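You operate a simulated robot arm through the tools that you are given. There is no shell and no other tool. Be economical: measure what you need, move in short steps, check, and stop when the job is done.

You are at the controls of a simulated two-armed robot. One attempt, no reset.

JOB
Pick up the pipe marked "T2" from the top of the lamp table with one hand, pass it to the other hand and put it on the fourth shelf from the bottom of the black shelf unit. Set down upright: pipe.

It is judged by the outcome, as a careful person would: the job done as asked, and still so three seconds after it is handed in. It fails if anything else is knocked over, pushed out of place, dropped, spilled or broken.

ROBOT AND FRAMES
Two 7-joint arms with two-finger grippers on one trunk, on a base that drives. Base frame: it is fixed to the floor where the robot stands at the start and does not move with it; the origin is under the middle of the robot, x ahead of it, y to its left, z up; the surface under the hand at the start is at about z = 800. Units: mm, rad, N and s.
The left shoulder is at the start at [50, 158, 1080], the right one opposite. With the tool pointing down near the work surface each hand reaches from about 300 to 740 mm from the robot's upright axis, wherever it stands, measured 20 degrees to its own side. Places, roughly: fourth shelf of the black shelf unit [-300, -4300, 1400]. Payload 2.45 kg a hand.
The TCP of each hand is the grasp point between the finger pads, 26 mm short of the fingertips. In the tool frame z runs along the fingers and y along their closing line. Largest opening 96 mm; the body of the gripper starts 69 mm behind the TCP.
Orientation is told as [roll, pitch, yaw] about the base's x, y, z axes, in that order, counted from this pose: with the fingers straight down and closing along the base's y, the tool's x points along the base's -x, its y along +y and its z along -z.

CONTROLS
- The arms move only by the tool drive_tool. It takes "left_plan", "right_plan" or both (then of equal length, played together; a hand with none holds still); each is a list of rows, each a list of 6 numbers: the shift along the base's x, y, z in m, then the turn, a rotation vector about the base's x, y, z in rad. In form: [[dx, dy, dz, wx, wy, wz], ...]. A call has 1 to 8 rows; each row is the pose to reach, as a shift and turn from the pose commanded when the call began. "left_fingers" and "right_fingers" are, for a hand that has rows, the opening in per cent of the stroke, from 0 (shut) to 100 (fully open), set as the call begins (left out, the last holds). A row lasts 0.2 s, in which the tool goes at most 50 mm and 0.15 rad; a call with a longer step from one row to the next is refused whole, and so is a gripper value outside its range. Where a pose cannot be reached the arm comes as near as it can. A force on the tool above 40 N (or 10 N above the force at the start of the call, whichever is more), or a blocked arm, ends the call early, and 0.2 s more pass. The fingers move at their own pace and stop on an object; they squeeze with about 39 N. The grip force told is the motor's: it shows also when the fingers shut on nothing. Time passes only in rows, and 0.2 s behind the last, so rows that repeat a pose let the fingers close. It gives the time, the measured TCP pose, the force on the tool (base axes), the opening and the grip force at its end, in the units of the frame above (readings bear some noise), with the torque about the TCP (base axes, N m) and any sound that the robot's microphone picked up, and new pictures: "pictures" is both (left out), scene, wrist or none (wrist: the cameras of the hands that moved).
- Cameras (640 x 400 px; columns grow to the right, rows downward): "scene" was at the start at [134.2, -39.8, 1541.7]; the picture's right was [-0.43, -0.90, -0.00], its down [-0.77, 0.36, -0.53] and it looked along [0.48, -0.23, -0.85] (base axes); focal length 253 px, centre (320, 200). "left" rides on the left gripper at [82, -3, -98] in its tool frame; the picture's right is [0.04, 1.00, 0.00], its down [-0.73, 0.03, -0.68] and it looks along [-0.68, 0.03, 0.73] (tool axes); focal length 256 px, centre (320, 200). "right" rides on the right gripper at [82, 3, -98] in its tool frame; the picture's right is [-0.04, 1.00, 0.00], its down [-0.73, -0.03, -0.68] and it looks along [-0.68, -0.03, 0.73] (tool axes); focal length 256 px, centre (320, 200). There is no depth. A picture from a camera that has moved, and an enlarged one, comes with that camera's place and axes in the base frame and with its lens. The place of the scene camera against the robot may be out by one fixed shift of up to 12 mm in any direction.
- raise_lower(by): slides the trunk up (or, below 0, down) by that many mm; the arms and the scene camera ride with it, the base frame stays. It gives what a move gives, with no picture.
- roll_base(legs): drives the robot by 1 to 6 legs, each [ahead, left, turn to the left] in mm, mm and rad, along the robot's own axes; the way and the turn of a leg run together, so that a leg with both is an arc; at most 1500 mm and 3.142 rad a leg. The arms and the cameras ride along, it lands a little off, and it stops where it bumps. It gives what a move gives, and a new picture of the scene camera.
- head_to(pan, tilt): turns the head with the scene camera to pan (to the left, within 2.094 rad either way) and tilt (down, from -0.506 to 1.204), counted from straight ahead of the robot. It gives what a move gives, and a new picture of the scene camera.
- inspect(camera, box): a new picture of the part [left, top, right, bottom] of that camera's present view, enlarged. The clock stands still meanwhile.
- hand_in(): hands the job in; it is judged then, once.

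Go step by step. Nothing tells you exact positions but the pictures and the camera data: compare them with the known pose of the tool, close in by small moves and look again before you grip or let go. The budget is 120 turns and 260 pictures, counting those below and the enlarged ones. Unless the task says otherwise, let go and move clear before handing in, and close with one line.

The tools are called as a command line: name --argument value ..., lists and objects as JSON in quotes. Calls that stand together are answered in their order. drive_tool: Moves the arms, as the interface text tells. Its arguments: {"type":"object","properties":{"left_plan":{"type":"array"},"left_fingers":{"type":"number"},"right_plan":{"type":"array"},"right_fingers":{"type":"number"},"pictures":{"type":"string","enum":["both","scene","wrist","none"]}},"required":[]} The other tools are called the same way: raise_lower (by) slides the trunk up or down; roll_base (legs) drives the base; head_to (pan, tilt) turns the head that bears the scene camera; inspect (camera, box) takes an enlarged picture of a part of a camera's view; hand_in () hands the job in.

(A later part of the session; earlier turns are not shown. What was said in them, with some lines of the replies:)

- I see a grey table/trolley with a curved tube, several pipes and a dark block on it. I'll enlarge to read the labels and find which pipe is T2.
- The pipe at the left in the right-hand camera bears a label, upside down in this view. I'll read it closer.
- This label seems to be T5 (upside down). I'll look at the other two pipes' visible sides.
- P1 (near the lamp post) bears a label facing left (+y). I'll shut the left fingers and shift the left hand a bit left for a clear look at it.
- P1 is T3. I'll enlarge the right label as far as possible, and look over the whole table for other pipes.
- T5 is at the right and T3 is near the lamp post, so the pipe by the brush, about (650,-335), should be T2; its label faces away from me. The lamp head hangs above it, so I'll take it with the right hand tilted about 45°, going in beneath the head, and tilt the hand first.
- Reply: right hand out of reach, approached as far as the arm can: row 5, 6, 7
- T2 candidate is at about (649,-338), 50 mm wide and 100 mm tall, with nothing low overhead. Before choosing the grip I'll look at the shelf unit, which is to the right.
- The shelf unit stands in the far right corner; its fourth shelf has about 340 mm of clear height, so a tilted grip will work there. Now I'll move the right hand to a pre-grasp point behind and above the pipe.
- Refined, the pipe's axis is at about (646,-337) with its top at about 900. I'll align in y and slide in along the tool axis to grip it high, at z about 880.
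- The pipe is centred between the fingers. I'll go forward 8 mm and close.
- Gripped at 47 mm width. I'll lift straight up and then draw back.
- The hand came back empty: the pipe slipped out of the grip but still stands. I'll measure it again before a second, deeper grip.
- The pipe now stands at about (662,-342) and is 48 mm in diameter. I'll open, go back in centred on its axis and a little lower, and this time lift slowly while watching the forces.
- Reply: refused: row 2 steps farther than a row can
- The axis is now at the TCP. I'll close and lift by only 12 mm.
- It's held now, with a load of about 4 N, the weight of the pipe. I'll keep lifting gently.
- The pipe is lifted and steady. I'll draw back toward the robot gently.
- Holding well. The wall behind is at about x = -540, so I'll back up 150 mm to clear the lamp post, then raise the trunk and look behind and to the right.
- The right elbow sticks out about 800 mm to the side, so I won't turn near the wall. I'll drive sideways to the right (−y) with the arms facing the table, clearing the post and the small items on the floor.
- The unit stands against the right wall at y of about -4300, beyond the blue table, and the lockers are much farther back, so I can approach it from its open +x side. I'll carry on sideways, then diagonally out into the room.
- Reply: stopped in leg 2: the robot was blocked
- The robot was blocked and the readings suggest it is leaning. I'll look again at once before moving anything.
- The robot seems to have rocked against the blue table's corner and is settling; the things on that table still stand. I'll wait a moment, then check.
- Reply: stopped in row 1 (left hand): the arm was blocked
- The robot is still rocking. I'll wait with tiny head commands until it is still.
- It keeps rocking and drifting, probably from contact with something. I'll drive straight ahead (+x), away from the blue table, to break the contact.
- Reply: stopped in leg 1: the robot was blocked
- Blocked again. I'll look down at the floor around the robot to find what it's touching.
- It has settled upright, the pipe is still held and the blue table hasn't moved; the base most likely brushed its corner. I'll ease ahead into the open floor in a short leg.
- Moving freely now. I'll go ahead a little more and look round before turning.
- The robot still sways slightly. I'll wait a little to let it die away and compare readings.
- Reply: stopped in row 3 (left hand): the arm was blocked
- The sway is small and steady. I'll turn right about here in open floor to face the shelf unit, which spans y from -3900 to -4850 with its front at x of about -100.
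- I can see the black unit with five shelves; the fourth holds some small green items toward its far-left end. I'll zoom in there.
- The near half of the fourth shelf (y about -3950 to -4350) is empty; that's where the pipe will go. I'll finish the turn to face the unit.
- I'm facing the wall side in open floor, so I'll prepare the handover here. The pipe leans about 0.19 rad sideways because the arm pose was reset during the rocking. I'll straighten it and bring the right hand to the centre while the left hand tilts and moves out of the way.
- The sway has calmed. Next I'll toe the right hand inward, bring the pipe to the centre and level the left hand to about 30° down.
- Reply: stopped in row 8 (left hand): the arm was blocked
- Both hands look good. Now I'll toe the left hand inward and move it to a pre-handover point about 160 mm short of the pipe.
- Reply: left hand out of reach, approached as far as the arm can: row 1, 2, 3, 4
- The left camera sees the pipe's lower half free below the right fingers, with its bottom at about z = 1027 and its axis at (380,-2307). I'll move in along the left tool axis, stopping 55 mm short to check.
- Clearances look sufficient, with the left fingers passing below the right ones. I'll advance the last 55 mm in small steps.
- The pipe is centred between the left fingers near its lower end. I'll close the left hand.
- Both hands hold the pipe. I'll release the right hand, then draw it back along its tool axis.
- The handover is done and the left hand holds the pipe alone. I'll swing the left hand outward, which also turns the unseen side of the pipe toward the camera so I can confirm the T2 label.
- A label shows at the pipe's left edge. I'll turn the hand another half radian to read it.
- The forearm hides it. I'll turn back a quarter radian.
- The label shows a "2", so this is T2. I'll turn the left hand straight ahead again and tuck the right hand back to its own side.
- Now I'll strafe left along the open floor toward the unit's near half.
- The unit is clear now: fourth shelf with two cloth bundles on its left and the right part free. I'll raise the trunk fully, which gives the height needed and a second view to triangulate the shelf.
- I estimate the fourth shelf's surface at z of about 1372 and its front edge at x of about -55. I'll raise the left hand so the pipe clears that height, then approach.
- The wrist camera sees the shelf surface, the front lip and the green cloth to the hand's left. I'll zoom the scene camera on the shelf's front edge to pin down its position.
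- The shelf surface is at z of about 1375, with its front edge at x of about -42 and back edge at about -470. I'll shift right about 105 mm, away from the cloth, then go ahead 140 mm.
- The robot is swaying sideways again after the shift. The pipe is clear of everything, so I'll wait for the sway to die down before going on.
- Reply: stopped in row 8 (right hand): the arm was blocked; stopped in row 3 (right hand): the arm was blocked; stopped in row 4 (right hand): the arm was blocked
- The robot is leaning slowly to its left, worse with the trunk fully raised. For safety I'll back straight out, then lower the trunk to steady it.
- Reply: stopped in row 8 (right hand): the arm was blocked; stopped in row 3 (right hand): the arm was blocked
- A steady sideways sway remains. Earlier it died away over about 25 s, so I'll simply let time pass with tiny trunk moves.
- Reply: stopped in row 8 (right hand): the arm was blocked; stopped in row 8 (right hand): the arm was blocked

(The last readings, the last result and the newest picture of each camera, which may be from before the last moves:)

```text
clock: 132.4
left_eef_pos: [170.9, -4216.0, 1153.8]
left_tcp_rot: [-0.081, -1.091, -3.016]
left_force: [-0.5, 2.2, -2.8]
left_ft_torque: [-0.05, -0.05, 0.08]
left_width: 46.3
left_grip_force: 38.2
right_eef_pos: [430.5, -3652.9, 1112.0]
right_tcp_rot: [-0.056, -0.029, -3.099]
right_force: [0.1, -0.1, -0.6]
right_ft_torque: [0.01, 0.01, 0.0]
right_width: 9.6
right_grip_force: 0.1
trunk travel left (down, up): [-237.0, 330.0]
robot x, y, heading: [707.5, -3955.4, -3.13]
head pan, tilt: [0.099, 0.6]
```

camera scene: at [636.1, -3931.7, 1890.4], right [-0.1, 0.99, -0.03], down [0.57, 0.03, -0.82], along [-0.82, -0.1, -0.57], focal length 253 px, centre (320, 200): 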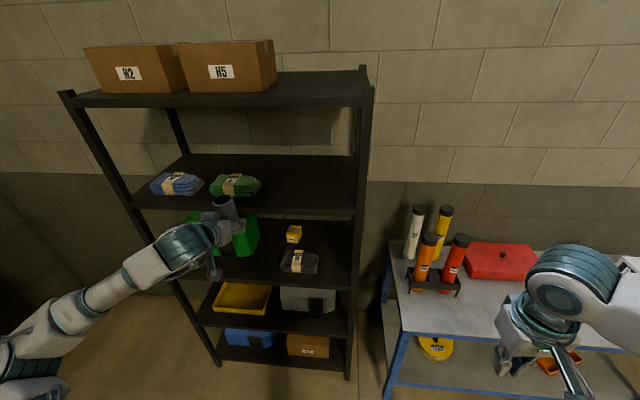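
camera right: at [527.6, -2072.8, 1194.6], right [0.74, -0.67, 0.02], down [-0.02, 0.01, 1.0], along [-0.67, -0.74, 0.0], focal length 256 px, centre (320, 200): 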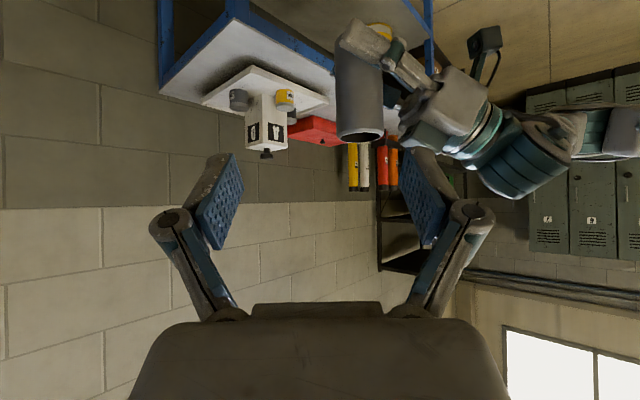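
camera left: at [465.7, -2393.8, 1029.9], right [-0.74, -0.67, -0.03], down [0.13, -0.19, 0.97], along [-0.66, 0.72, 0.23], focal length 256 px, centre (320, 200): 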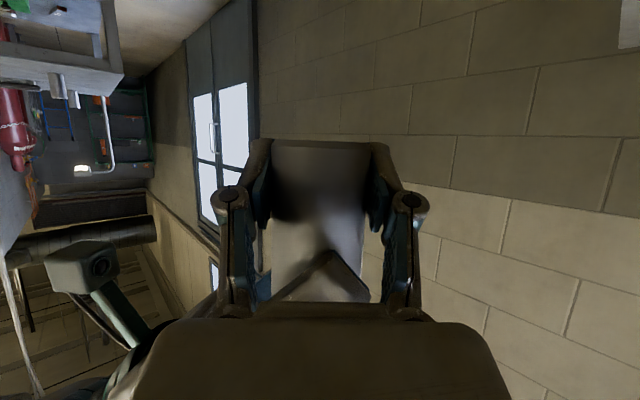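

The sway is dying down but a steady lean to the left seems to remain, so I'll look down at the floor on both sides of the base.

head_to --pan -1.2 --tilt 1.15

head_to --pan 0.3 --tilt 1.15

head_to --pan 1.6 --tilt 1.15

```text
clock: 133.8
left_eef_pos: [172.2, -4259.9, 1146.7]
left_tcp_rot: [-0.144, -1.085, -2.954]
left_force: [0.4, -2.7, -4.3]
left_ft_torque: [0.1, 0.05, -0.18]
left_width: 46.0
left_grip_force: 38.8
right_eef_pos: [430.6, -3694.1, 1122.1]
right_tcp_rot: [-0.09, -0.025, -3.097]
right_force: [0.1, -1.2, -0.2]
right_ft_torque: [0.0, -0.01, 0.0]
right_width: 9.9
right_grip_force: 0.1
trunk travel left (down, up): [-237.0, 330.0]
robot x, y, heading: [711.0, -3960.6, -3.132]
head pan, tilt: [-1.201, 1.15]
camera scene: at [618.2, -3943.9, 1519.5], right [0.93, 0.37, 0.01], down [0.34, -0.84, -0.42], along [-0.15, 0.4, -0.91], focal length 253 px, centre (320, 200)
```

scene: 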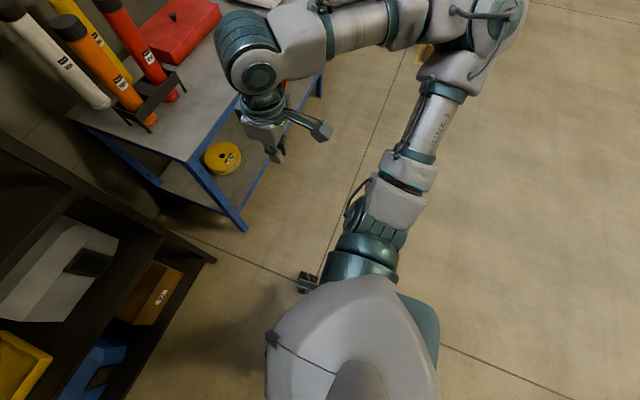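

```text
clock: 135.4
left_eef_pos: [171.9, -4255.9, 1146.5]
left_tcp_rot: [-0.135, -1.084, -2.958]
left_force: [1.0, -2.4, -4.8]
left_ft_torque: [0.07, 0.01, -0.1]
left_width: 46.1
left_grip_force: 38.9
right_eef_pos: [431.4, -3688.2, 1119.3]
right_tcp_rot: [-0.088, -0.027, -3.098]
right_force: [0.4, 0.3, 0.3]
right_ft_torque: [-0.06, 0.0, 0.02]
right_width: 9.7
right_grip_force: 0.0
trunk travel left (down, up): [-237.0, 330.0]
robot x, y, heading: [709.3, -3960.1, -3.13]
head pan, tilt: [0.3, 1.15]
camera scene: at [584.1, -4000.4, 1518.5], right [-0.3, 0.95, 0.01], down [0.87, 0.28, -0.4], along [-0.39, -0.12, -0.92], focal length 253 px, centre (320, 200)
```

scene: 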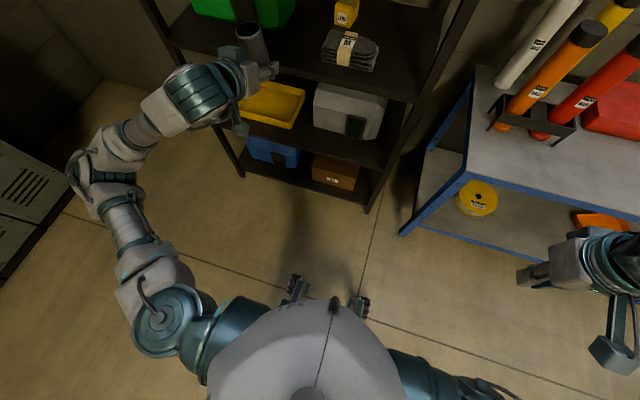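

```text
clock: 136.9
left_eef_pos: [171.5, -4215.8, 1155.6]
left_tcp_rot: [-0.082, -1.09, -3.017]
left_force: [0.0, 2.0, -4.0]
left_ft_torque: [-0.1, -0.04, 0.13]
left_width: 45.9
left_grip_force: 38.7
right_eef_pos: [430.5, -3652.7, 1111.8]
right_tcp_rot: [-0.058, -0.026, -3.097]
right_force: [0.5, -0.1, -0.8]
right_ft_torque: [0.02, 0.01, -0.02]
right_width: 9.6
right_grip_force: 0.0
trunk travel left (down, up): [-237.0, 330.0]
robot x, y, heading: [705.5, -3957.3, -3.133]
head pan, tilt: [1.6, 1.15]
camera scene: at [642.6, -3997.7, 1519.6], right [-1.0, -0.04, 0.0], down [-0.03, 0.91, -0.42], along [0.02, -0.42, -0.91], focal length 253 px, centre (320, 200)
```

scene: 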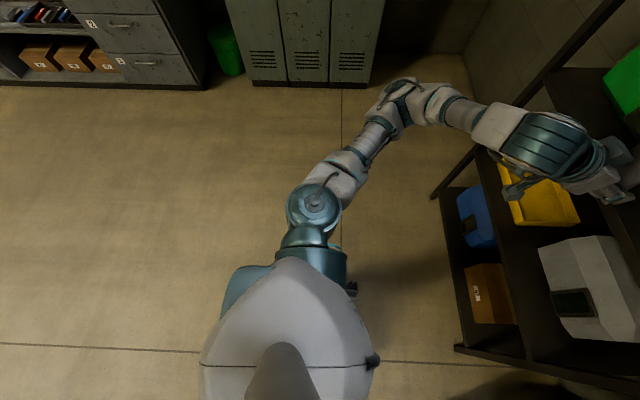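

The floor is clear and the camera shows the robot upright on average; the tilt is only baked into the arm poses. I'll head forward again, raise the trunk partway and let the sway settle.

head_to --pan 0.1 --tilt 0.75

raise_lower --by 250

drive_tool --right_plan '[[0, 0, 0, 0, 0, 0], [0, 0, 0, 0, 0, 0], [0, 0, 0, 0, 0, 0], [0, 0, 0, 0, 0, 0], [0, 0, 0, 0, 0, 0], [0, 0, 0, 0, 0, 0], [0, 0, 0, 0, 0, 0], [0, 0, 0, 0, 0, 0]]' --pictures "none"

drive_tool --right_plan '[[0, 0, 0, 0, 0, 0], [0, 0, 0, 0, 0, 0], [0, 0, 0, 0, 0, 0], [0, 0, 0, 0, 0, 0], [0, 0, 0, 0, 0, 0], [0, 0, 0, 0, 0, 0], [0, 0, 0, 0, 0, 0], [0, 0, 0, 0, 0, 0]]' --pictures "none"

drive_tool --right_plan '[[0, 0, 0, 0, 0, 0], [0, 0, 0, 0, 0, 0], [0, 0, 0, 0, 0, 0], [0, 0, 0, 0, 0, 0], [0, 0, 0, 0, 0, 0], [0, 0, 0, 0, 0, 0], [0, 0, 0, 0, 0, 0], [0, 0, 0, 0, 0, 0]]' --pictures "none"

drive_tool --right_plan '[[0, 0, 0, 0, 0, 0], [0, 0, 0, 0, 0, 0], [0, 0, 0, 0, 0, 0], [0, 0, 0, 0, 0, 0], [0, 0, 0, 0, 0, 0], [0, 0, 0, 0, 0, 0], [0, 0, 0, 0, 0, 0], [0, 0, 0, 0, 0, 0]]' --pictures "none"

drive_tool --right_plan '[[0, 0, 0, 0, 0, 0], [0, 0, 0, 0, 0, 0], [0, 0, 0, 0, 0, 0], [0, 0, 0, 0, 0, 0]]' --pictures "none"

drive_tool --right_plan '[[0, 0, 0, 0, 0, 0], [0, 0, 0, 0, 0, 0], [0, 0, 0, 0, 0, 0]]' --pictures "none"

```text
clock: 138.5
left_eef_pos: [171.9, -4216.7, 1155.2]
left_tcp_rot: [-0.083, -1.089, -3.015]
left_force: [-1.0, 2.6, -3.8]
left_ft_torque: [-0.04, -0.04, 0.05]
left_width: 46.2
left_grip_force: 39.6
right_eef_pos: [429.9, -3655.5, 1111.1]
right_tcp_rot: [-0.057, -0.027, -3.099]
right_force: [-0.1, 0.3, -0.3]
right_ft_torque: [0.02, 0.02, 0.0]
right_width: 9.5
right_grip_force: 0.1
trunk travel left (down, up): [-237.0, 330.0]
robot x, y, heading: [709.6, -3955.7, -3.137]
head pan, tilt: [0.099, 0.75]
camera scene: at [557.3, -3957.8, 1547.4], right [-0.11, 0.99, -0.01], down [0.68, 0.07, -0.73], along [-0.72, -0.09, -0.68], focal length 253 px, centre (320, 200)
```

scene: 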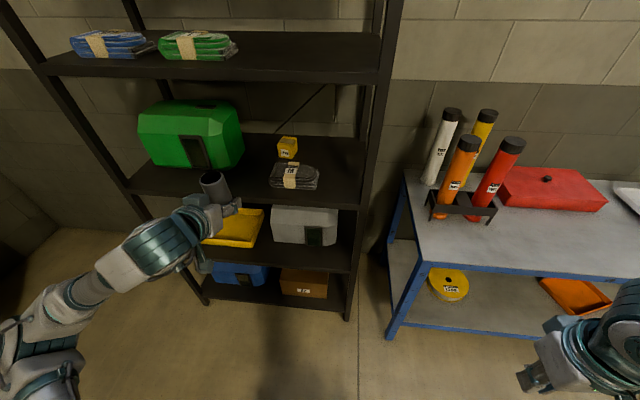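

```text
clock: 141.1
left_eef_pos: [172.1, -4240.6, 1399.5]
left_tcp_rot: [-0.119, -1.086, -2.981]
left_force: [0.0, -0.6, -4.0]
left_ft_torque: [0.03, -0.03, 0.01]
left_width: 46.3
left_grip_force: 38.5
right_eef_pos: [430.0, -3675.2, 1366.5]
right_tcp_rot: [-0.074, -0.026, -3.097]
right_force: [-0.1, 0.1, -1.6]
right_ft_torque: [-0.01, -0.02, -0.01]
right_width: 9.6
right_grip_force: 0.0
trunk travel left (down, up): [-487.0, 80.0]
robot x, y, heading: [709.0, -3957.3, -3.137]
head pan, tilt: [0.099, 0.75]
```

```text
clock: 142.9
left_eef_pos: [171.7, -4254.0, 1398.0]
left_tcp_rot: [-0.131, -1.086, -2.968]
left_force: [0.3, -1.7, -3.4]
left_ft_torque: [0.08, 0.0, -0.07]
left_width: 46.3
left_grip_force: 39.1
right_eef_pos: [430.0, -3686.2, 1368.2]
right_tcp_rot: [-0.084, -0.027, -3.095]
right_force: [0.1, -0.2, -0.3]
right_ft_torque: [0.03, -0.04, 0.02]
right_width: 9.9
right_grip_force: 0.0
trunk travel left (down, up): [-487.0, 80.0]
robot x, y, heading: [707.8, -3962.1, -3.131]
head pan, tilt: [0.099, 0.75]
```

```text
clock: 144.7
left_eef_pos: [170.0, -4248.4, 1399.0]
left_tcp_rot: [-0.123, -1.084, -2.973]
left_force: [0.1, 0.2, -4.5]
left_ft_torque: [0.01, -0.01, -0.01]
left_width: 46.6
left_grip_force: 39.1
right_eef_pos: [430.2, -3681.4, 1368.2]
right_tcp_rot: [-0.079, -0.025, -3.098]
right_force: [0.0, 0.0, 0.1]
right_ft_torque: [-0.04, -0.04, 0.01]
right_width: 9.6
right_grip_force: 0.0
trunk travel left (down, up): [-487.0, 80.0]
robot x, y, heading: [707.2, -3960.0, -3.133]
head pan, tilt: [0.099, 0.75]
```

```text
clock: 146.5
left_eef_pos: [171.9, -4230.0, 1402.4]
left_tcp_rot: [-0.101, -1.09, -2.995]
left_force: [-0.1, -0.1, -3.7]
left_ft_torque: [0.03, -0.01, 0.02]
left_width: 46.1
left_grip_force: 38.8
right_eef_pos: [430.0, -3663.6, 1364.8]
right_tcp_rot: [-0.068, -0.027, -3.099]
right_force: [0.1, 0.3, -0.4]
right_ft_torque: [0.04, 0.01, 0.01]
right_width: 9.7
right_grip_force: 0.1
trunk travel left (down, up): [-487.0, 80.0]
robot x, y, heading: [707.3, -3959.7, -3.131]
head pan, tilt: [0.099, 0.75]
```

```text
clock: 148.3
left_eef_pos: [171.2, -4219.5, 1403.7]
left_tcp_rot: [-0.09, -1.089, -3.007]
left_force: [-0.2, 1.3, -3.5]
left_ft_torque: [-0.06, -0.01, 0.02]
left_width: 46.3
left_grip_force: 38.7
right_eef_pos: [430.1, -3655.6, 1363.3]
right_tcp_rot: [-0.063, -0.029, -3.097]
right_force: [0.6, 0.8, 0.0]
right_ft_torque: [-0.02, 0.02, -0.01]
right_width: 9.6
right_grip_force: 0.0
trunk travel left (down, up): [-487.0, 80.0]
robot x, y, heading: [703.1, -3957.7, -3.131]
head pan, tilt: [0.099, 0.75]
```

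```text
clock: 149.3
left_eef_pos: [172.3, -4221.1, 1403.7]
left_tcp_rot: [-0.092, -1.087, -3.007]
left_force: [0.3, 1.0, -4.3]
left_ft_torque: [-0.04, -0.02, 0.07]
left_width: 46.2
left_grip_force: 38.6
right_eef_pos: [429.9, -3656.7, 1362.9]
right_tcp_rot: [-0.063, -0.029, -3.099]
right_force: [0.1, 0.7, -0.5]
right_ft_torque: [-0.05, 0.02, 0.0]
right_width: 9.5
right_grip_force: 0.1
trunk travel left (down, up): [-487.0, 80.0]
robot x, y, heading: [710.1, -3956.4, -3.13]
head pan, tilt: [0.099, 0.75]
```

```text
clock: 150.1
left_eef_pos: [171.3, -4227.7, 1402.3]
left_tcp_rot: [-0.1, -1.089, -2.996]
left_force: [0.2, 1.7, -4.1]
left_ft_torque: [-0.05, -0.03, 0.02]
left_width: 46.1
left_grip_force: 38.7
right_eef_pos: [429.9, -3663.4, 1364.6]
right_tcp_rot: [-0.067, -0.027, -3.099]
right_force: [0.2, -0.1, -0.4]
right_ft_torque: [0.01, -0.03, 0.01]
right_width: 9.6
right_grip_force: 0.1
trunk travel left (down, up): [-487.0, 80.0]
robot x, y, heading: [710.4, -3957.5, -3.131]
head pan, tilt: [0.099, 0.75]
```

The sway is small now. I'll level the pipe and bring the left hand in line, 130 mm inward and 70 mm higher.

drive_tool --left_plan '[[0, 0.016, 0.009, -0.007, -0.005, -0.013], [0, 0.032, 0.018, -0.014, -0.01, -0.026], [0, 0.048, 0.027, -0.021, -0.015, -0.039], [0, 0.065, 0.036, -0.028, -0.02, -0.052], [0, 0.082, 0.045, -0.035, -0.025, -0.065], [0, 0.1, 0.054, -0.042, -0.03, -0.078], [0, 0.116, 0.063, -0.048, -0.034, -0.09], [0, 0.13, 0.07, -0.053, -0.037, -0.1]]' --pictures "none"

drive_tool --right_plan '[[0, 0, 0, 0, 0, 0], [0, 0, 0, 0, 0, 0], [0, 0, 0, 0, 0, 0], [0, 0, 0, 0, 0, 0]]' --pictures "none"

drive_tool --right_plan '[[0, 0, 0, 0, 0, 0], [0, 0, 0, 0, 0, 0], [0, 0, 0, 0, 0, 0], [0, 0, 0, 0, 0, 0]]' --pictures "scene"

inspect --camera "left" --box '[0, 0, 640, 400]'

```text
clock: 151.9
left_eef_pos: [171.4, -4109.6, 1471.0]
left_tcp_rot: [-0.002, -1.053, 3.098]
left_force: [1.5, 0.6, -4.5]
left_ft_torque: [-0.01, 0.0, 0.04]
left_width: 46.3
left_grip_force: 39.2
right_eef_pos: [429.8, -3674.3, 1365.5]
right_tcp_rot: [-0.075, -0.028, -3.099]
right_force: [0.0, -0.3, -0.2]
right_ft_torque: [-0.04, -0.01, 0.01]
right_width: 9.5
right_grip_force: 0.0
trunk travel left (down, up): [-487.0, 80.0]
robot x, y, heading: [708.0, -3961.5, -3.13]
head pan, tilt: [0.099, 0.75]
```

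```text
clock: 152.9
left_eef_pos: [170.2, -4108.9, 1470.9]
left_tcp_rot: [0.001, -1.053, 3.099]
left_force: [0.8, -0.6, -4.6]
left_ft_torque: [0.01, -0.01, -0.05]
left_width: 46.3
left_grip_force: 39.2
right_eef_pos: [430.7, -3673.4, 1366.5]
right_tcp_rot: [-0.073, -0.027, -3.097]
right_force: [0.3, 0.5, 0.5]
right_ft_torque: [0.01, 0.01, 0.0]
right_width: 9.7
right_grip_force: 0.0
trunk travel left (down, up): [-487.0, 80.0]
robot x, y, heading: [709.3, -3955.7, -3.133]
head pan, tilt: [0.099, 0.75]
```

```text
clock: 153.9
left_eef_pos: [171.4, -4107.2, 1469.4]
left_tcp_rot: [0.002, -1.052, 3.098]
left_force: [0.0, -0.1, -4.2]
left_ft_torque: [0.04, -0.03, 0.02]
left_width: 46.1
left_grip_force: 39.2
right_eef_pos: [429.3, -3672.0, 1366.4]
right_tcp_rot: [-0.075, -0.03, -3.099]
right_force: [-1.3, -1.1, 0.1]
right_ft_torque: [0.05, 0.01, -0.01]
right_width: 9.6
right_grip_force: 0.1
trunk travel left (down, up): [-487.0, 80.0]
robot x, y, heading: [706.9, -3957.5, -3.131]
head pan, tilt: [0.099, 0.75]
camera scene: at [645.3, -3978.2, 1799.2], right [-0.11, 0.99, 0.0], down [0.68, 0.08, -0.73], along [-0.72, -0.08, -0.68], focal length 253 px, centre (320, 200)
```

scene: 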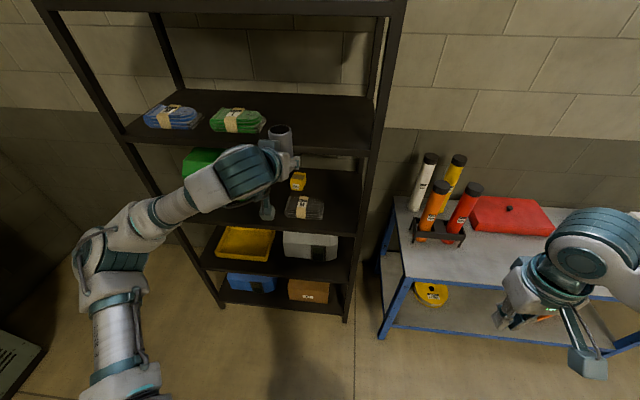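

```text
1.00 times, centred on (320, 200) of left (not enlarged: the box is as wide or as high as the picture)
camera zoom: at [297.2, -4110.4, 1448.2], right [-0.02, -1.0, -0.03], down [0.23, -0.04, 0.97], along [-0.97, 0.01, 0.23], focal length 256 px, centre (320, 200)
```

zoom: 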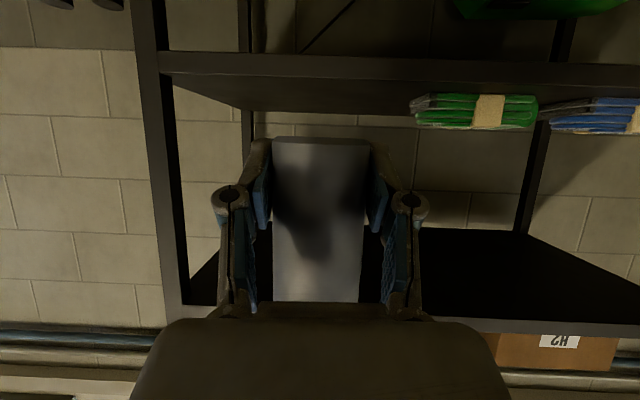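

Steady now: pipe upright at y of about -4108, well between the post and the cloth. I'll drive ahead gently.

roll_base --legs '[[120, 0, 0]]'

roll_base --legs '[[110, 0, 0]]'

inspect --camera "left" --box '[0, 0, 640, 400]'

```text
clock: 155.1
left_eef_pos: [55.9, -4101.9, 1473.0]
left_tcp_rot: [0.012, -1.059, 3.088]
left_force: [-0.1, -1.7, -4.0]
left_ft_torque: [-0.01, 0.0, 0.02]
left_width: 46.1
left_grip_force: 39.4
right_eef_pos: [315.6, -3666.6, 1366.2]
right_tcp_rot: [-0.07, -0.031, -3.098]
right_force: [0.5, -0.4, -0.5]
right_ft_torque: [0.01, 0.0, 0.01]
right_width: 9.5
right_grip_force: 0.0
trunk travel left (down, up): [-487.0, 80.0]
robot x, y, heading: [591.5, -3963.1, -3.131]
head pan, tilt: [0.099, 0.75]
camera scene: at [534.5, -3969.3, 1799.7], right [-0.11, 0.99, 0.0], down [0.68, 0.07, -0.73], along [-0.73, -0.08, -0.68], focal length 253 px, centre (320, 200)
```

scene: 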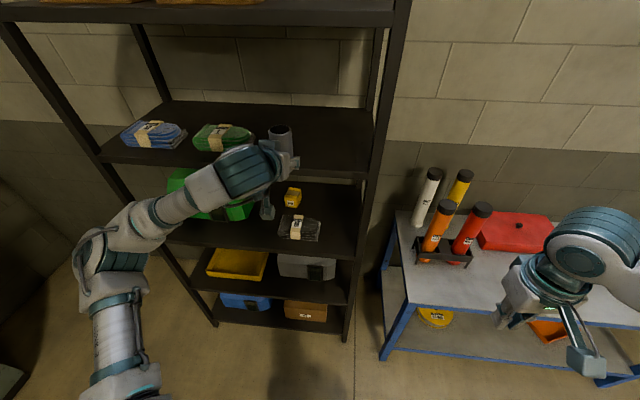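

```text
clock: 156.3
left_eef_pos: [-48.1, -4101.6, 1474.9]
left_tcp_rot: [0.01, -1.059, 3.089]
left_force: [0.7, 0.2, -3.9]
left_ft_torque: [-0.02, -0.05, 0.03]
left_width: 46.0
left_grip_force: 38.8
right_eef_pos: [209.1, -3668.4, 1366.0]
right_tcp_rot: [-0.069, -0.034, -3.099]
right_force: [0.3, -0.1, 0.2]
right_ft_torque: [-0.03, -0.02, -0.01]
right_width: 9.5
right_grip_force: 0.1
trunk travel left (down, up): [-487.0, 80.0]
robot x, y, heading: [482.1, -3961.2, -3.129]
head pan, tilt: [0.099, 0.75]
camera scene: at [428.9, -3969.3, 1799.8], right [-0.11, 0.99, 0.0], down [0.67, 0.07, -0.73], along [-0.73, -0.08, -0.68], focal length 253 px, centre (320, 200)
```

scene: 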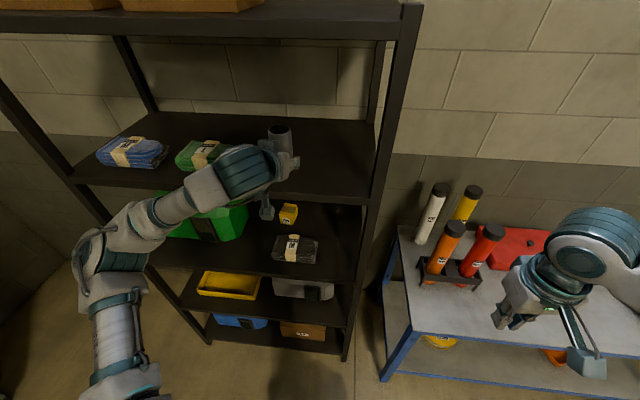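

```text
1.00 times, centred on (320, 200) of left (not enlarged: the box is as wide or as high as the picture)
camera zoom: at [77.8, -4104.4, 1452.3], right [-0.02, -1.0, -0.03], down [0.23, -0.03, 0.97], along [-0.97, 0.01, 0.23], focal length 256 px, centre (320, 200)
```

zoom: 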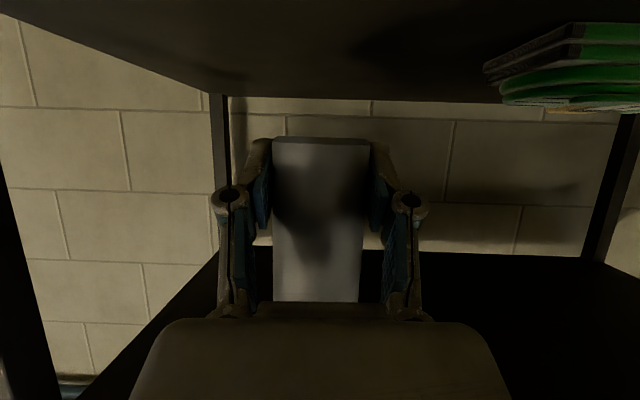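

Steady. I'll extend the arm 58 mm so the pipe stands well inside the front edge, then lower most of the way.

drive_tool --left_plan '[[-0.015, 0, 0, 0, 0, 0], [-0.03, 0, 0, 0, 0, 0], [-0.045, 0, 0, 0, 0, 0], [-0.058, 0, -0.01, 0, 0, 0], [-0.058, 0, -0.025, 0, 0, 0], [-0.058, 0, -0.04, 0, 0, 0], [-0.058, 0, -0.05, 0, 0, 0], [-0.058, 0, -0.05, 0, 0, 0]]'

inspect --camera "scene" --box '[200, 90, 340, 230]'

```text
clock: 158.1
left_eef_pos: [-113.9, -4105.6, 1421.1]
left_tcp_rot: [0.007, -1.054, 3.092]
left_force: [-0.4, 1.1, -4.4]
left_ft_torque: [-0.03, -0.02, 0.03]
left_width: 46.0
left_grip_force: 39.0
right_eef_pos: [203.4, -3670.3, 1367.1]
right_tcp_rot: [-0.071, -0.03, -3.098]
right_force: [-0.3, 0.1, -0.3]
right_ft_torque: [0.01, -0.02, 0.01]
right_width: 9.6
right_grip_force: 0.1
trunk travel left (down, up): [-487.0, 80.0]
robot x, y, heading: [480.2, -3954.6, -3.128]
head pan, tilt: [0.099, 0.75]
camera scene: at [415.9, -3973.3, 1799.2], right [-0.11, 0.99, 0.0], down [0.68, 0.07, -0.73], along [-0.72, -0.08, -0.68], focal length 253 px, centre (320, 200)
camera left: at [12.8, -4107.4, 1399.7], right [-0.02, -1.0, -0.03], down [0.23, -0.04, 0.97], along [-0.97, 0.01, 0.23], focal length 256 px, centre (320, 200)
```

scene: 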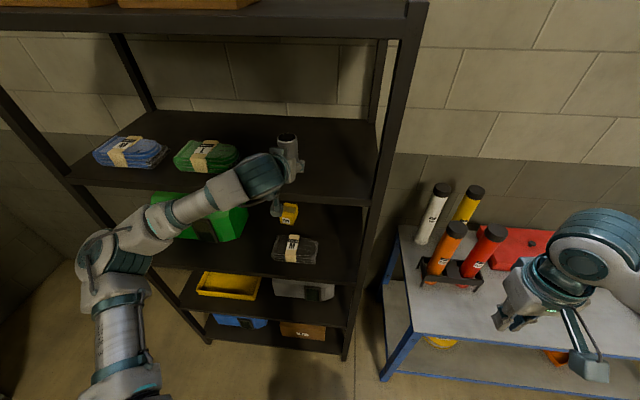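
left: 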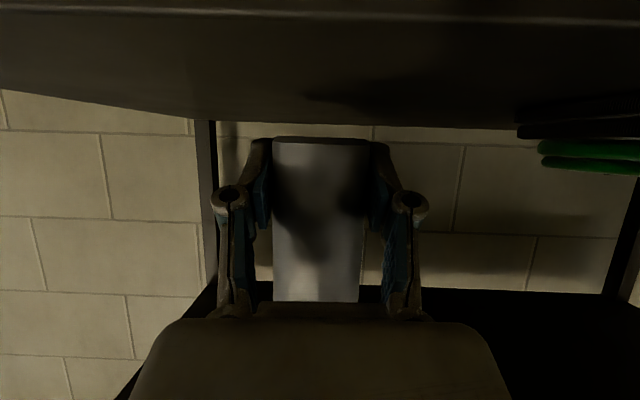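

```text
2.86 times, centred on (270, 160) of scene
camera zoom: at [415.9, -3973.3, 1799.2], right [-0.11, 0.99, 0.0], down [0.68, 0.07, -0.73], along [-0.72, -0.08, -0.68], focal length 723 px, centre (463, 314)
```

zoom: 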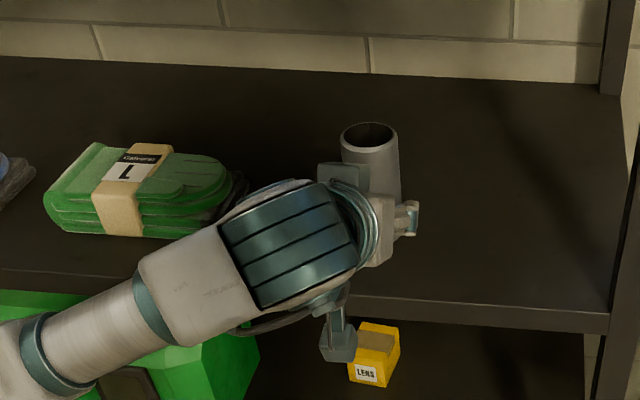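

The front edge is at about x = -49 and the pipe stands 65 mm inside it. I'll lower carefully, watching the force.

drive_tool --left_plan '[[0, 0, -0.004, 0, 0, 0], [0, 0, -0.008, 0, 0, 0], [0, 0, -0.012, 0, 0, 0], [0, 0, -0.014, 0, 0, 0]]' --pictures "none"

drive_tool --left_plan '[[0, 0, -0.002, 0, 0, 0], [0, 0, -0.004, 0, 0, 0]]' --pictures "wrist"

```text
clock: 159.1
left_eef_pos: [-114.5, -4105.4, 1407.8]
left_tcp_rot: [0.005, -1.055, 3.094]
left_force: [-0.3, 0.7, -4.4]
left_ft_torque: [-0.05, -0.03, 0.04]
left_width: 46.1
left_grip_force: 39.0
right_eef_pos: [203.7, -3671.1, 1366.6]
right_tcp_rot: [-0.071, -0.031, -3.098]
right_force: [1.0, 0.0, 0.2]
right_ft_torque: [0.01, 0.01, 0.04]
right_width: 9.5
right_grip_force: 0.0
trunk travel left (down, up): [-487.0, 80.0]
robot x, y, heading: [481.1, -3956.5, -3.132]
head pan, tilt: [0.099, 0.75]
```

```text
clock: 159.7
left_eef_pos: [-113.2, -4105.6, 1403.5]
left_tcp_rot: [0.008, -1.055, 3.094]
left_force: [-0.5, -0.6, -3.9]
left_ft_torque: [-0.01, -0.02, 0.02]
left_width: 46.3
left_grip_force: 39.0
right_eef_pos: [203.2, -3671.1, 1367.4]
right_tcp_rot: [-0.071, -0.03, -3.097]
right_force: [-0.6, -0.5, -0.2]
right_ft_torque: [-0.02, 0.01, 0.01]
right_width: 9.5
right_grip_force: 0.1
trunk travel left (down, up): [-487.0, 80.0]
robot x, y, heading: [479.3, -3956.7, -3.134]
head pan, tilt: [0.099, 0.75]
camera left: at [12.4, -4108.3, 1381.6], right [-0.02, -1.0, -0.03], down [0.23, -0.04, 0.97], along [-0.97, 0.01, 0.23], focal length 256 px, centre (320, 200)
```

left: 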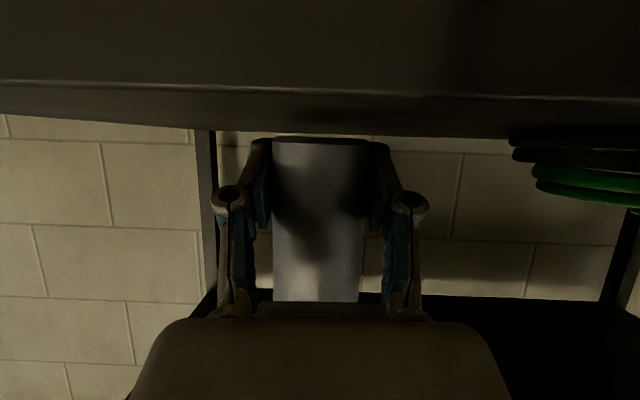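

drive_tool --left_plan '[[0, 0, -0.0015, 0, 0, 0], [0, 0, -0.003, 0, 0, 0]]' --pictures "none"

drive_tool --left_plan '[[0, 0, -0.001, 0, 0, 0], [0, 0, -0.002, 0, 0, 0]]' --pictures "none"

drive_tool --left_plan '[[0, 0, -0.001, 0, 0, 0], [0, 0, -0.002, 0, 0, 0]]' --pictures "wrist"

```text
clock: 160.3
left_eef_pos: [-113.4, -4106.2, 1401.1]
left_tcp_rot: [0.005, -1.054, 3.095]
left_force: [0.3, 0.3, -3.9]
left_ft_torque: [0.01, 0.0, 0.0]
left_width: 46.1
left_grip_force: 39.2
right_eef_pos: [203.1, -3671.3, 1367.9]
right_tcp_rot: [-0.072, -0.028, -3.099]
right_force: [0.6, 0.1, -0.4]
right_ft_torque: [-0.01, 0.0, 0.03]
right_width: 9.5
right_grip_force: 0.2
trunk travel left (down, up): [-487.0, 80.0]
robot x, y, heading: [481.2, -3956.7, -3.13]
head pan, tilt: [0.099, 0.75]
```

```text
clock: 160.9
left_eef_pos: [-114.5, -4106.6, 1398.0]
left_tcp_rot: [0.006, -1.054, 3.095]
left_force: [1.2, -0.6, -3.9]
left_ft_torque: [0.0, 0.01, -0.02]
left_width: 46.3
left_grip_force: 39.1
right_eef_pos: [202.8, -3670.3, 1366.6]
right_tcp_rot: [-0.071, -0.031, -3.099]
right_force: [-0.3, -0.2, 0.1]
right_ft_torque: [0.04, -0.01, -0.01]
right_width: 9.7
right_grip_force: 0.1
trunk travel left (down, up): [-487.0, 80.0]
robot x, y, heading: [479.1, -3959.6, -3.135]
head pan, tilt: [0.099, 0.75]
```

```text
clock: 161.5
left_eef_pos: [-112.9, -4107.2, 1396.7]
left_tcp_rot: [0.005, -1.054, 3.095]
left_force: [0.3, 0.1, -3.8]
left_ft_torque: [0.0, -0.04, -0.01]
left_width: 46.2
left_grip_force: 39.0
right_eef_pos: [202.9, -3672.1, 1366.1]
right_tcp_rot: [-0.072, -0.03, -3.099]
right_force: [0.3, -0.2, -0.2]
right_ft_torque: [-0.02, 0.01, 0.02]
right_width: 9.6
right_grip_force: 0.0
trunk travel left (down, up): [-487.0, 80.0]
robot x, y, heading: [481.0, -3960.2, -3.131]
head pan, tilt: [0.099, 0.75]
camera left: at [12.4, -4108.3, 1374.6], right [-0.02, -1.0, -0.03], down [0.23, -0.04, 0.97], along [-0.97, 0.01, 0.23], focal length 256 px, centre (320, 200)
```

left: 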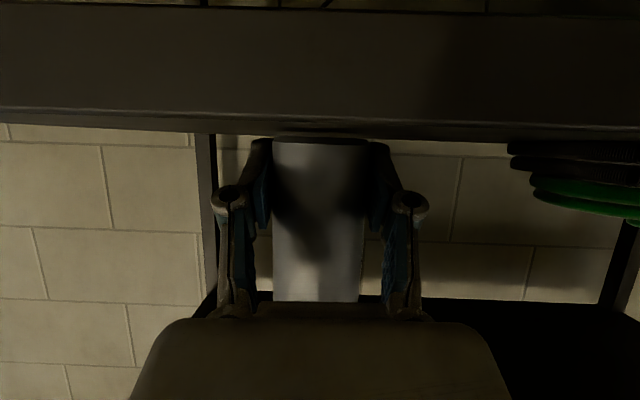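

A few millimetres remain. I'll continue in small steps.

drive_tool --left_plan '[[0, 0, -0.001, 0, 0, 0], [0, 0, -0.002, 0, 0, 0]]' --pictures "none"

drive_tool --left_plan '[[0, 0, -0.001, 0, 0, 0], [0, 0, -0.002, 0, 0, 0]]' --pictures "none"

drive_tool --left_plan '[[0, 0, -0.001, 0, 0, 0], [0, 0, -0.001, 0, 0, 0]]' --pictures "none"

```text
clock: 162.1
left_eef_pos: [-114.3, -4108.0, 1395.6]
left_tcp_rot: [0.005, -1.054, 3.094]
left_force: [-0.6, 0.2, -3.1]
left_ft_torque: [-0.01, -0.02, 0.0]
left_width: 46.2
left_grip_force: 38.6
right_eef_pos: [203.4, -3671.3, 1366.6]
right_tcp_rot: [-0.07, -0.029, -3.097]
right_force: [-1.0, 0.1, 0.4]
right_ft_torque: [0.01, 0.02, -0.03]
right_width: 9.7
right_grip_force: 0.0
trunk travel left (down, up): [-487.0, 80.0]
robot x, y, heading: [479.7, -3959.9, -3.134]
head pan, tilt: [0.099, 0.75]
```

```text
clock: 162.7
left_eef_pos: [-113.3, -4105.7, 1393.0]
left_tcp_rot: [0.005, -1.056, 3.096]
left_force: [-1.2, -0.8, -0.7]
left_ft_torque: [0.05, 0.1, 0.01]
left_width: 46.1
left_grip_force: 39.6
right_eef_pos: [202.4, -3671.6, 1365.9]
right_tcp_rot: [-0.072, -0.029, -3.097]
right_force: [0.3, 0.3, 0.3]
right_ft_torque: [0.01, 0.0, 0.03]
right_width: 9.5
right_grip_force: 0.1
trunk travel left (down, up): [-487.0, 80.0]
robot x, y, heading: [480.8, -3959.6, -3.133]
head pan, tilt: [0.099, 0.75]
```

```text
clock: 163.3
left_eef_pos: [-113.9, -4106.0, 1394.1]
left_tcp_rot: [0.004, -1.06, 3.097]
left_force: [-4.7, -1.0, 7.3]
left_ft_torque: [0.26, 0.24, 0.12]
left_width: 46.3
left_grip_force: 39.2
right_eef_pos: [203.3, -3671.2, 1367.5]
right_tcp_rot: [-0.071, -0.029, -3.099]
right_force: [0.9, 0.2, -0.3]
right_ft_torque: [-0.01, 0.01, -0.01]
right_width: 9.7
right_grip_force: 0.0
trunk travel left (down, up): [-487.0, 80.0]
robot x, y, heading: [482.4, -3961.2, -3.132]
head pan, tilt: [0.099, 0.75]
```

The pipe is resting on the shelf. I'll open the left hand.

drive_tool --left_plan '[[0, 0, 0, 0, 0, 0], [0, 0, 0, 0, 0, 0], [0, 0, 0, 0, 0, 0]]' --left_fingers 80

```text
clock: 164.1
left_eef_pos: [-113.6, -4106.2, 1391.5]
left_tcp_rot: [0.006, -1.053, 3.095]
left_force: [0.1, 0.1, 0.2]
left_ft_torque: [-0.01, 0.02, 0.02]
left_width: 76.7
left_grip_force: 0.0
right_eef_pos: [203.1, -3671.0, 1366.0]
right_tcp_rot: [-0.071, -0.029, -3.098]
right_force: [-0.2, 0.0, 1.6]
right_ft_torque: [-0.01, 0.03, -0.02]
right_width: 9.6
right_grip_force: 0.1
trunk travel left (down, up): [-487.0, 80.0]
robot x, y, heading: [481.8, -3959.3, -3.135]
head pan, tilt: [0.099, 0.75]
camera scene: at [417.4, -3973.8, 1799.3], right [-0.11, 0.99, 0.0], down [0.68, 0.07, -0.73], along [-0.73, -0.08, -0.68], focal length 253 px, centre (320, 200)
camera left: at [13.3, -4107.7, 1369.6], right [-0.02, -1.0, -0.03], down [0.23, -0.04, 0.97], along [-0.97, 0.01, 0.23], focal length 256 px, centre (320, 200)
```

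scene: 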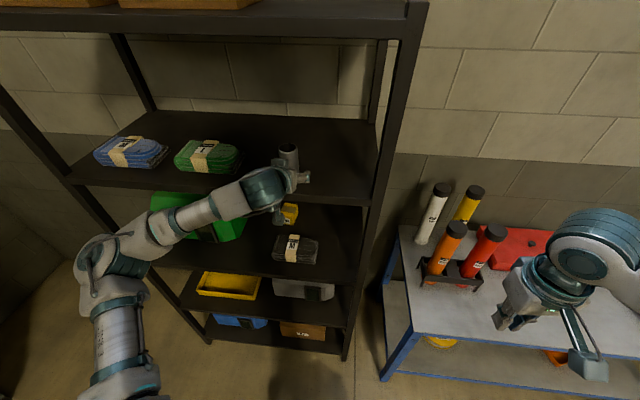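
left: 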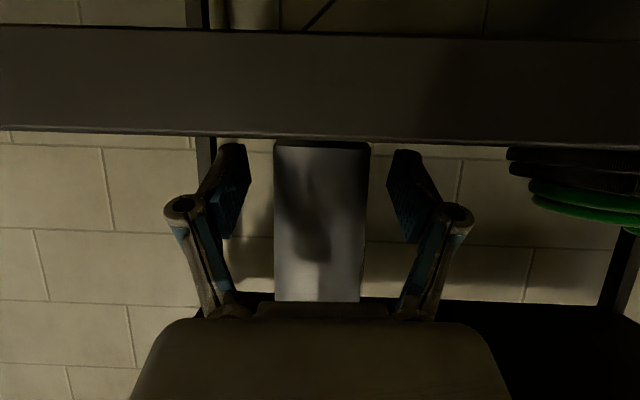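

The pipe stands by itself. I'll draw the left hand back along its own axis.

drive_tool --left_plan '[[0.012, -0.0005, 0.007, 0, 0, 0], [0.03, -0.0014, 0.017, 0, 0, 0], [0.05, -0.0023, 0.028, 0, 0, 0], [0.075, -0.0035, 0.042, 0, 0, 0], [0.1, -0.0046, 0.056, 0, 0, 0], [0.125, -0.006, 0.07, 0, 0, 0], [0.14, -0.006, 0.078, 0, 0, 0]]'

roll_base --legs '[[-150, 0, 0]]'

inspect --camera "scene" --box '[60, 0, 420, 240]'

```text
clock: 165.7
left_eef_pos: [28.0, -4112.4, 1471.1]
left_tcp_rot: [0.007, -1.056, 3.094]
left_force: [-0.1, 0.1, 0.1]
left_ft_torque: [0.0, -0.01, 0.01]
left_width: 76.7
left_grip_force: 0.0
right_eef_pos: [204.3, -3670.3, 1366.9]
right_tcp_rot: [-0.073, -0.029, -3.097]
right_force: [0.7, -0.2, -0.4]
right_ft_torque: [0.01, 0.01, 0.0]
right_width: 9.8
right_grip_force: 0.0
trunk travel left (down, up): [-487.0, 80.0]
robot x, y, heading: [475.3, -3959.4, -3.132]
head pan, tilt: [0.099, 0.75]
camera scene: at [418.7, -3973.7, 1799.4], right [-0.11, 0.99, 0.0], down [0.68, 0.07, -0.73], along [-0.73, -0.08, -0.68], focal length 253 px, centre (320, 200)
camera left: at [153.8, -4114.4, 1448.3], right [-0.02, -1.0, -0.03], down [0.23, -0.04, 0.97], along [-0.97, 0.01, 0.23], focal length 256 px, centre (320, 200)
```

scene: 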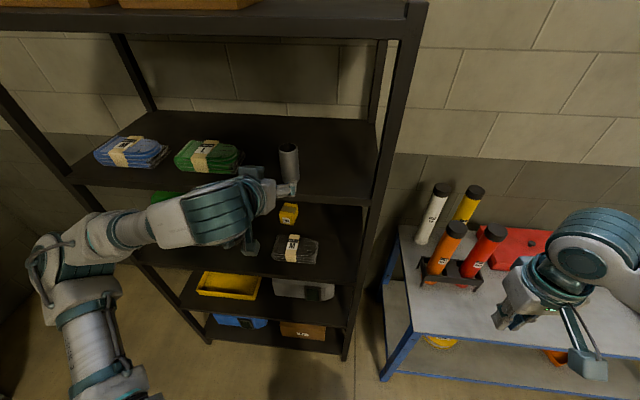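
left: 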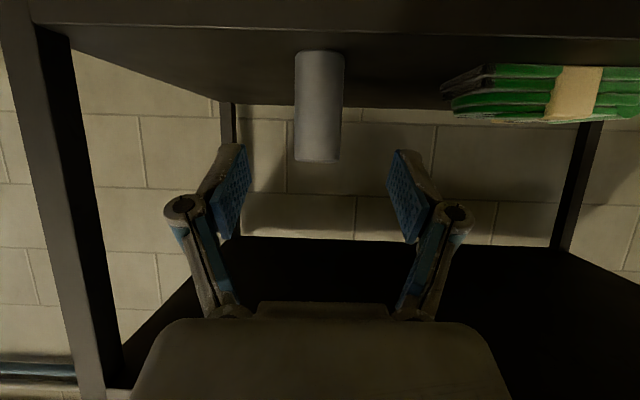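

```text
clock: 167.1
left_eef_pos: [173.9, -4110.9, 1468.4]
left_tcp_rot: [0.006, -1.054, 3.095]
left_force: [-0.4, -0.6, 0.2]
left_ft_torque: [0.0, -0.01, -0.04]
left_width: 76.9
left_grip_force: 0.1
right_eef_pos: [350.3, -3669.7, 1365.5]
right_tcp_rot: [-0.073, -0.026, -3.099]
right_force: [1.0, 0.3, 0.0]
right_ft_torque: [0.0, -0.01, 0.02]
right_width: 9.7
right_grip_force: 0.2
trunk travel left (down, up): [-487.0, 80.0]
robot x, y, heading: [628.8, -3957.3, -3.133]
head pan, tilt: [0.099, 0.75]
camera scene: at [563.4, -3972.3, 1799.1], right [-0.11, 0.99, 0.0], down [0.68, 0.07, -0.73], along [-0.72, -0.08, -0.69], focal length 253 px, centre (320, 200)
```

scene: 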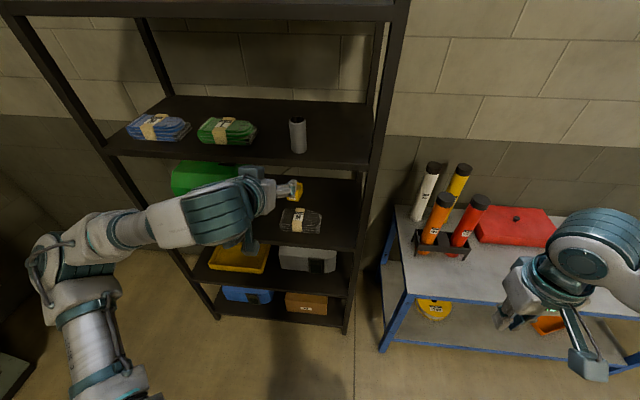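

```text
1.67 times, centred on (240, 120) of scene
camera zoom: at [563.4, -3972.3, 1799.1], right [-0.11, 0.99, 0.0], down [0.68, 0.07, -0.73], along [-0.72, -0.08, -0.69], focal length 422 px, centre (453, 333)
```

zoom: 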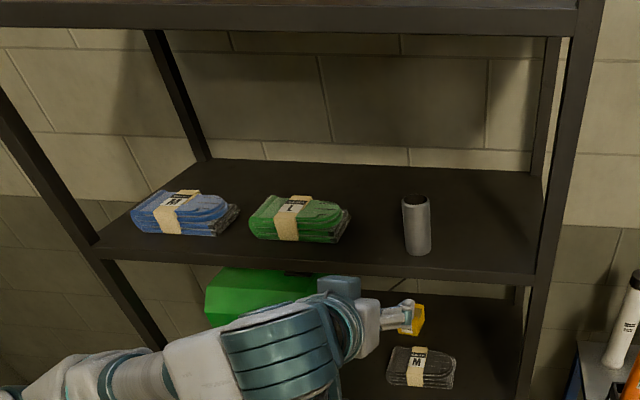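

The T2 pipe stands upright on the fourth shelf. The hand is clear, and the things on the shelf and the blue table are still in place, so I'm handing in.

hand_in

```text
The job is handed in.
```

The T2 pipe was passed from the right hand to the left and now stands upright on the fourth shelf of the black unit. On the way the base bumped something, probably the corner of the blue table, but nothing on it fell and it did not appear to move.
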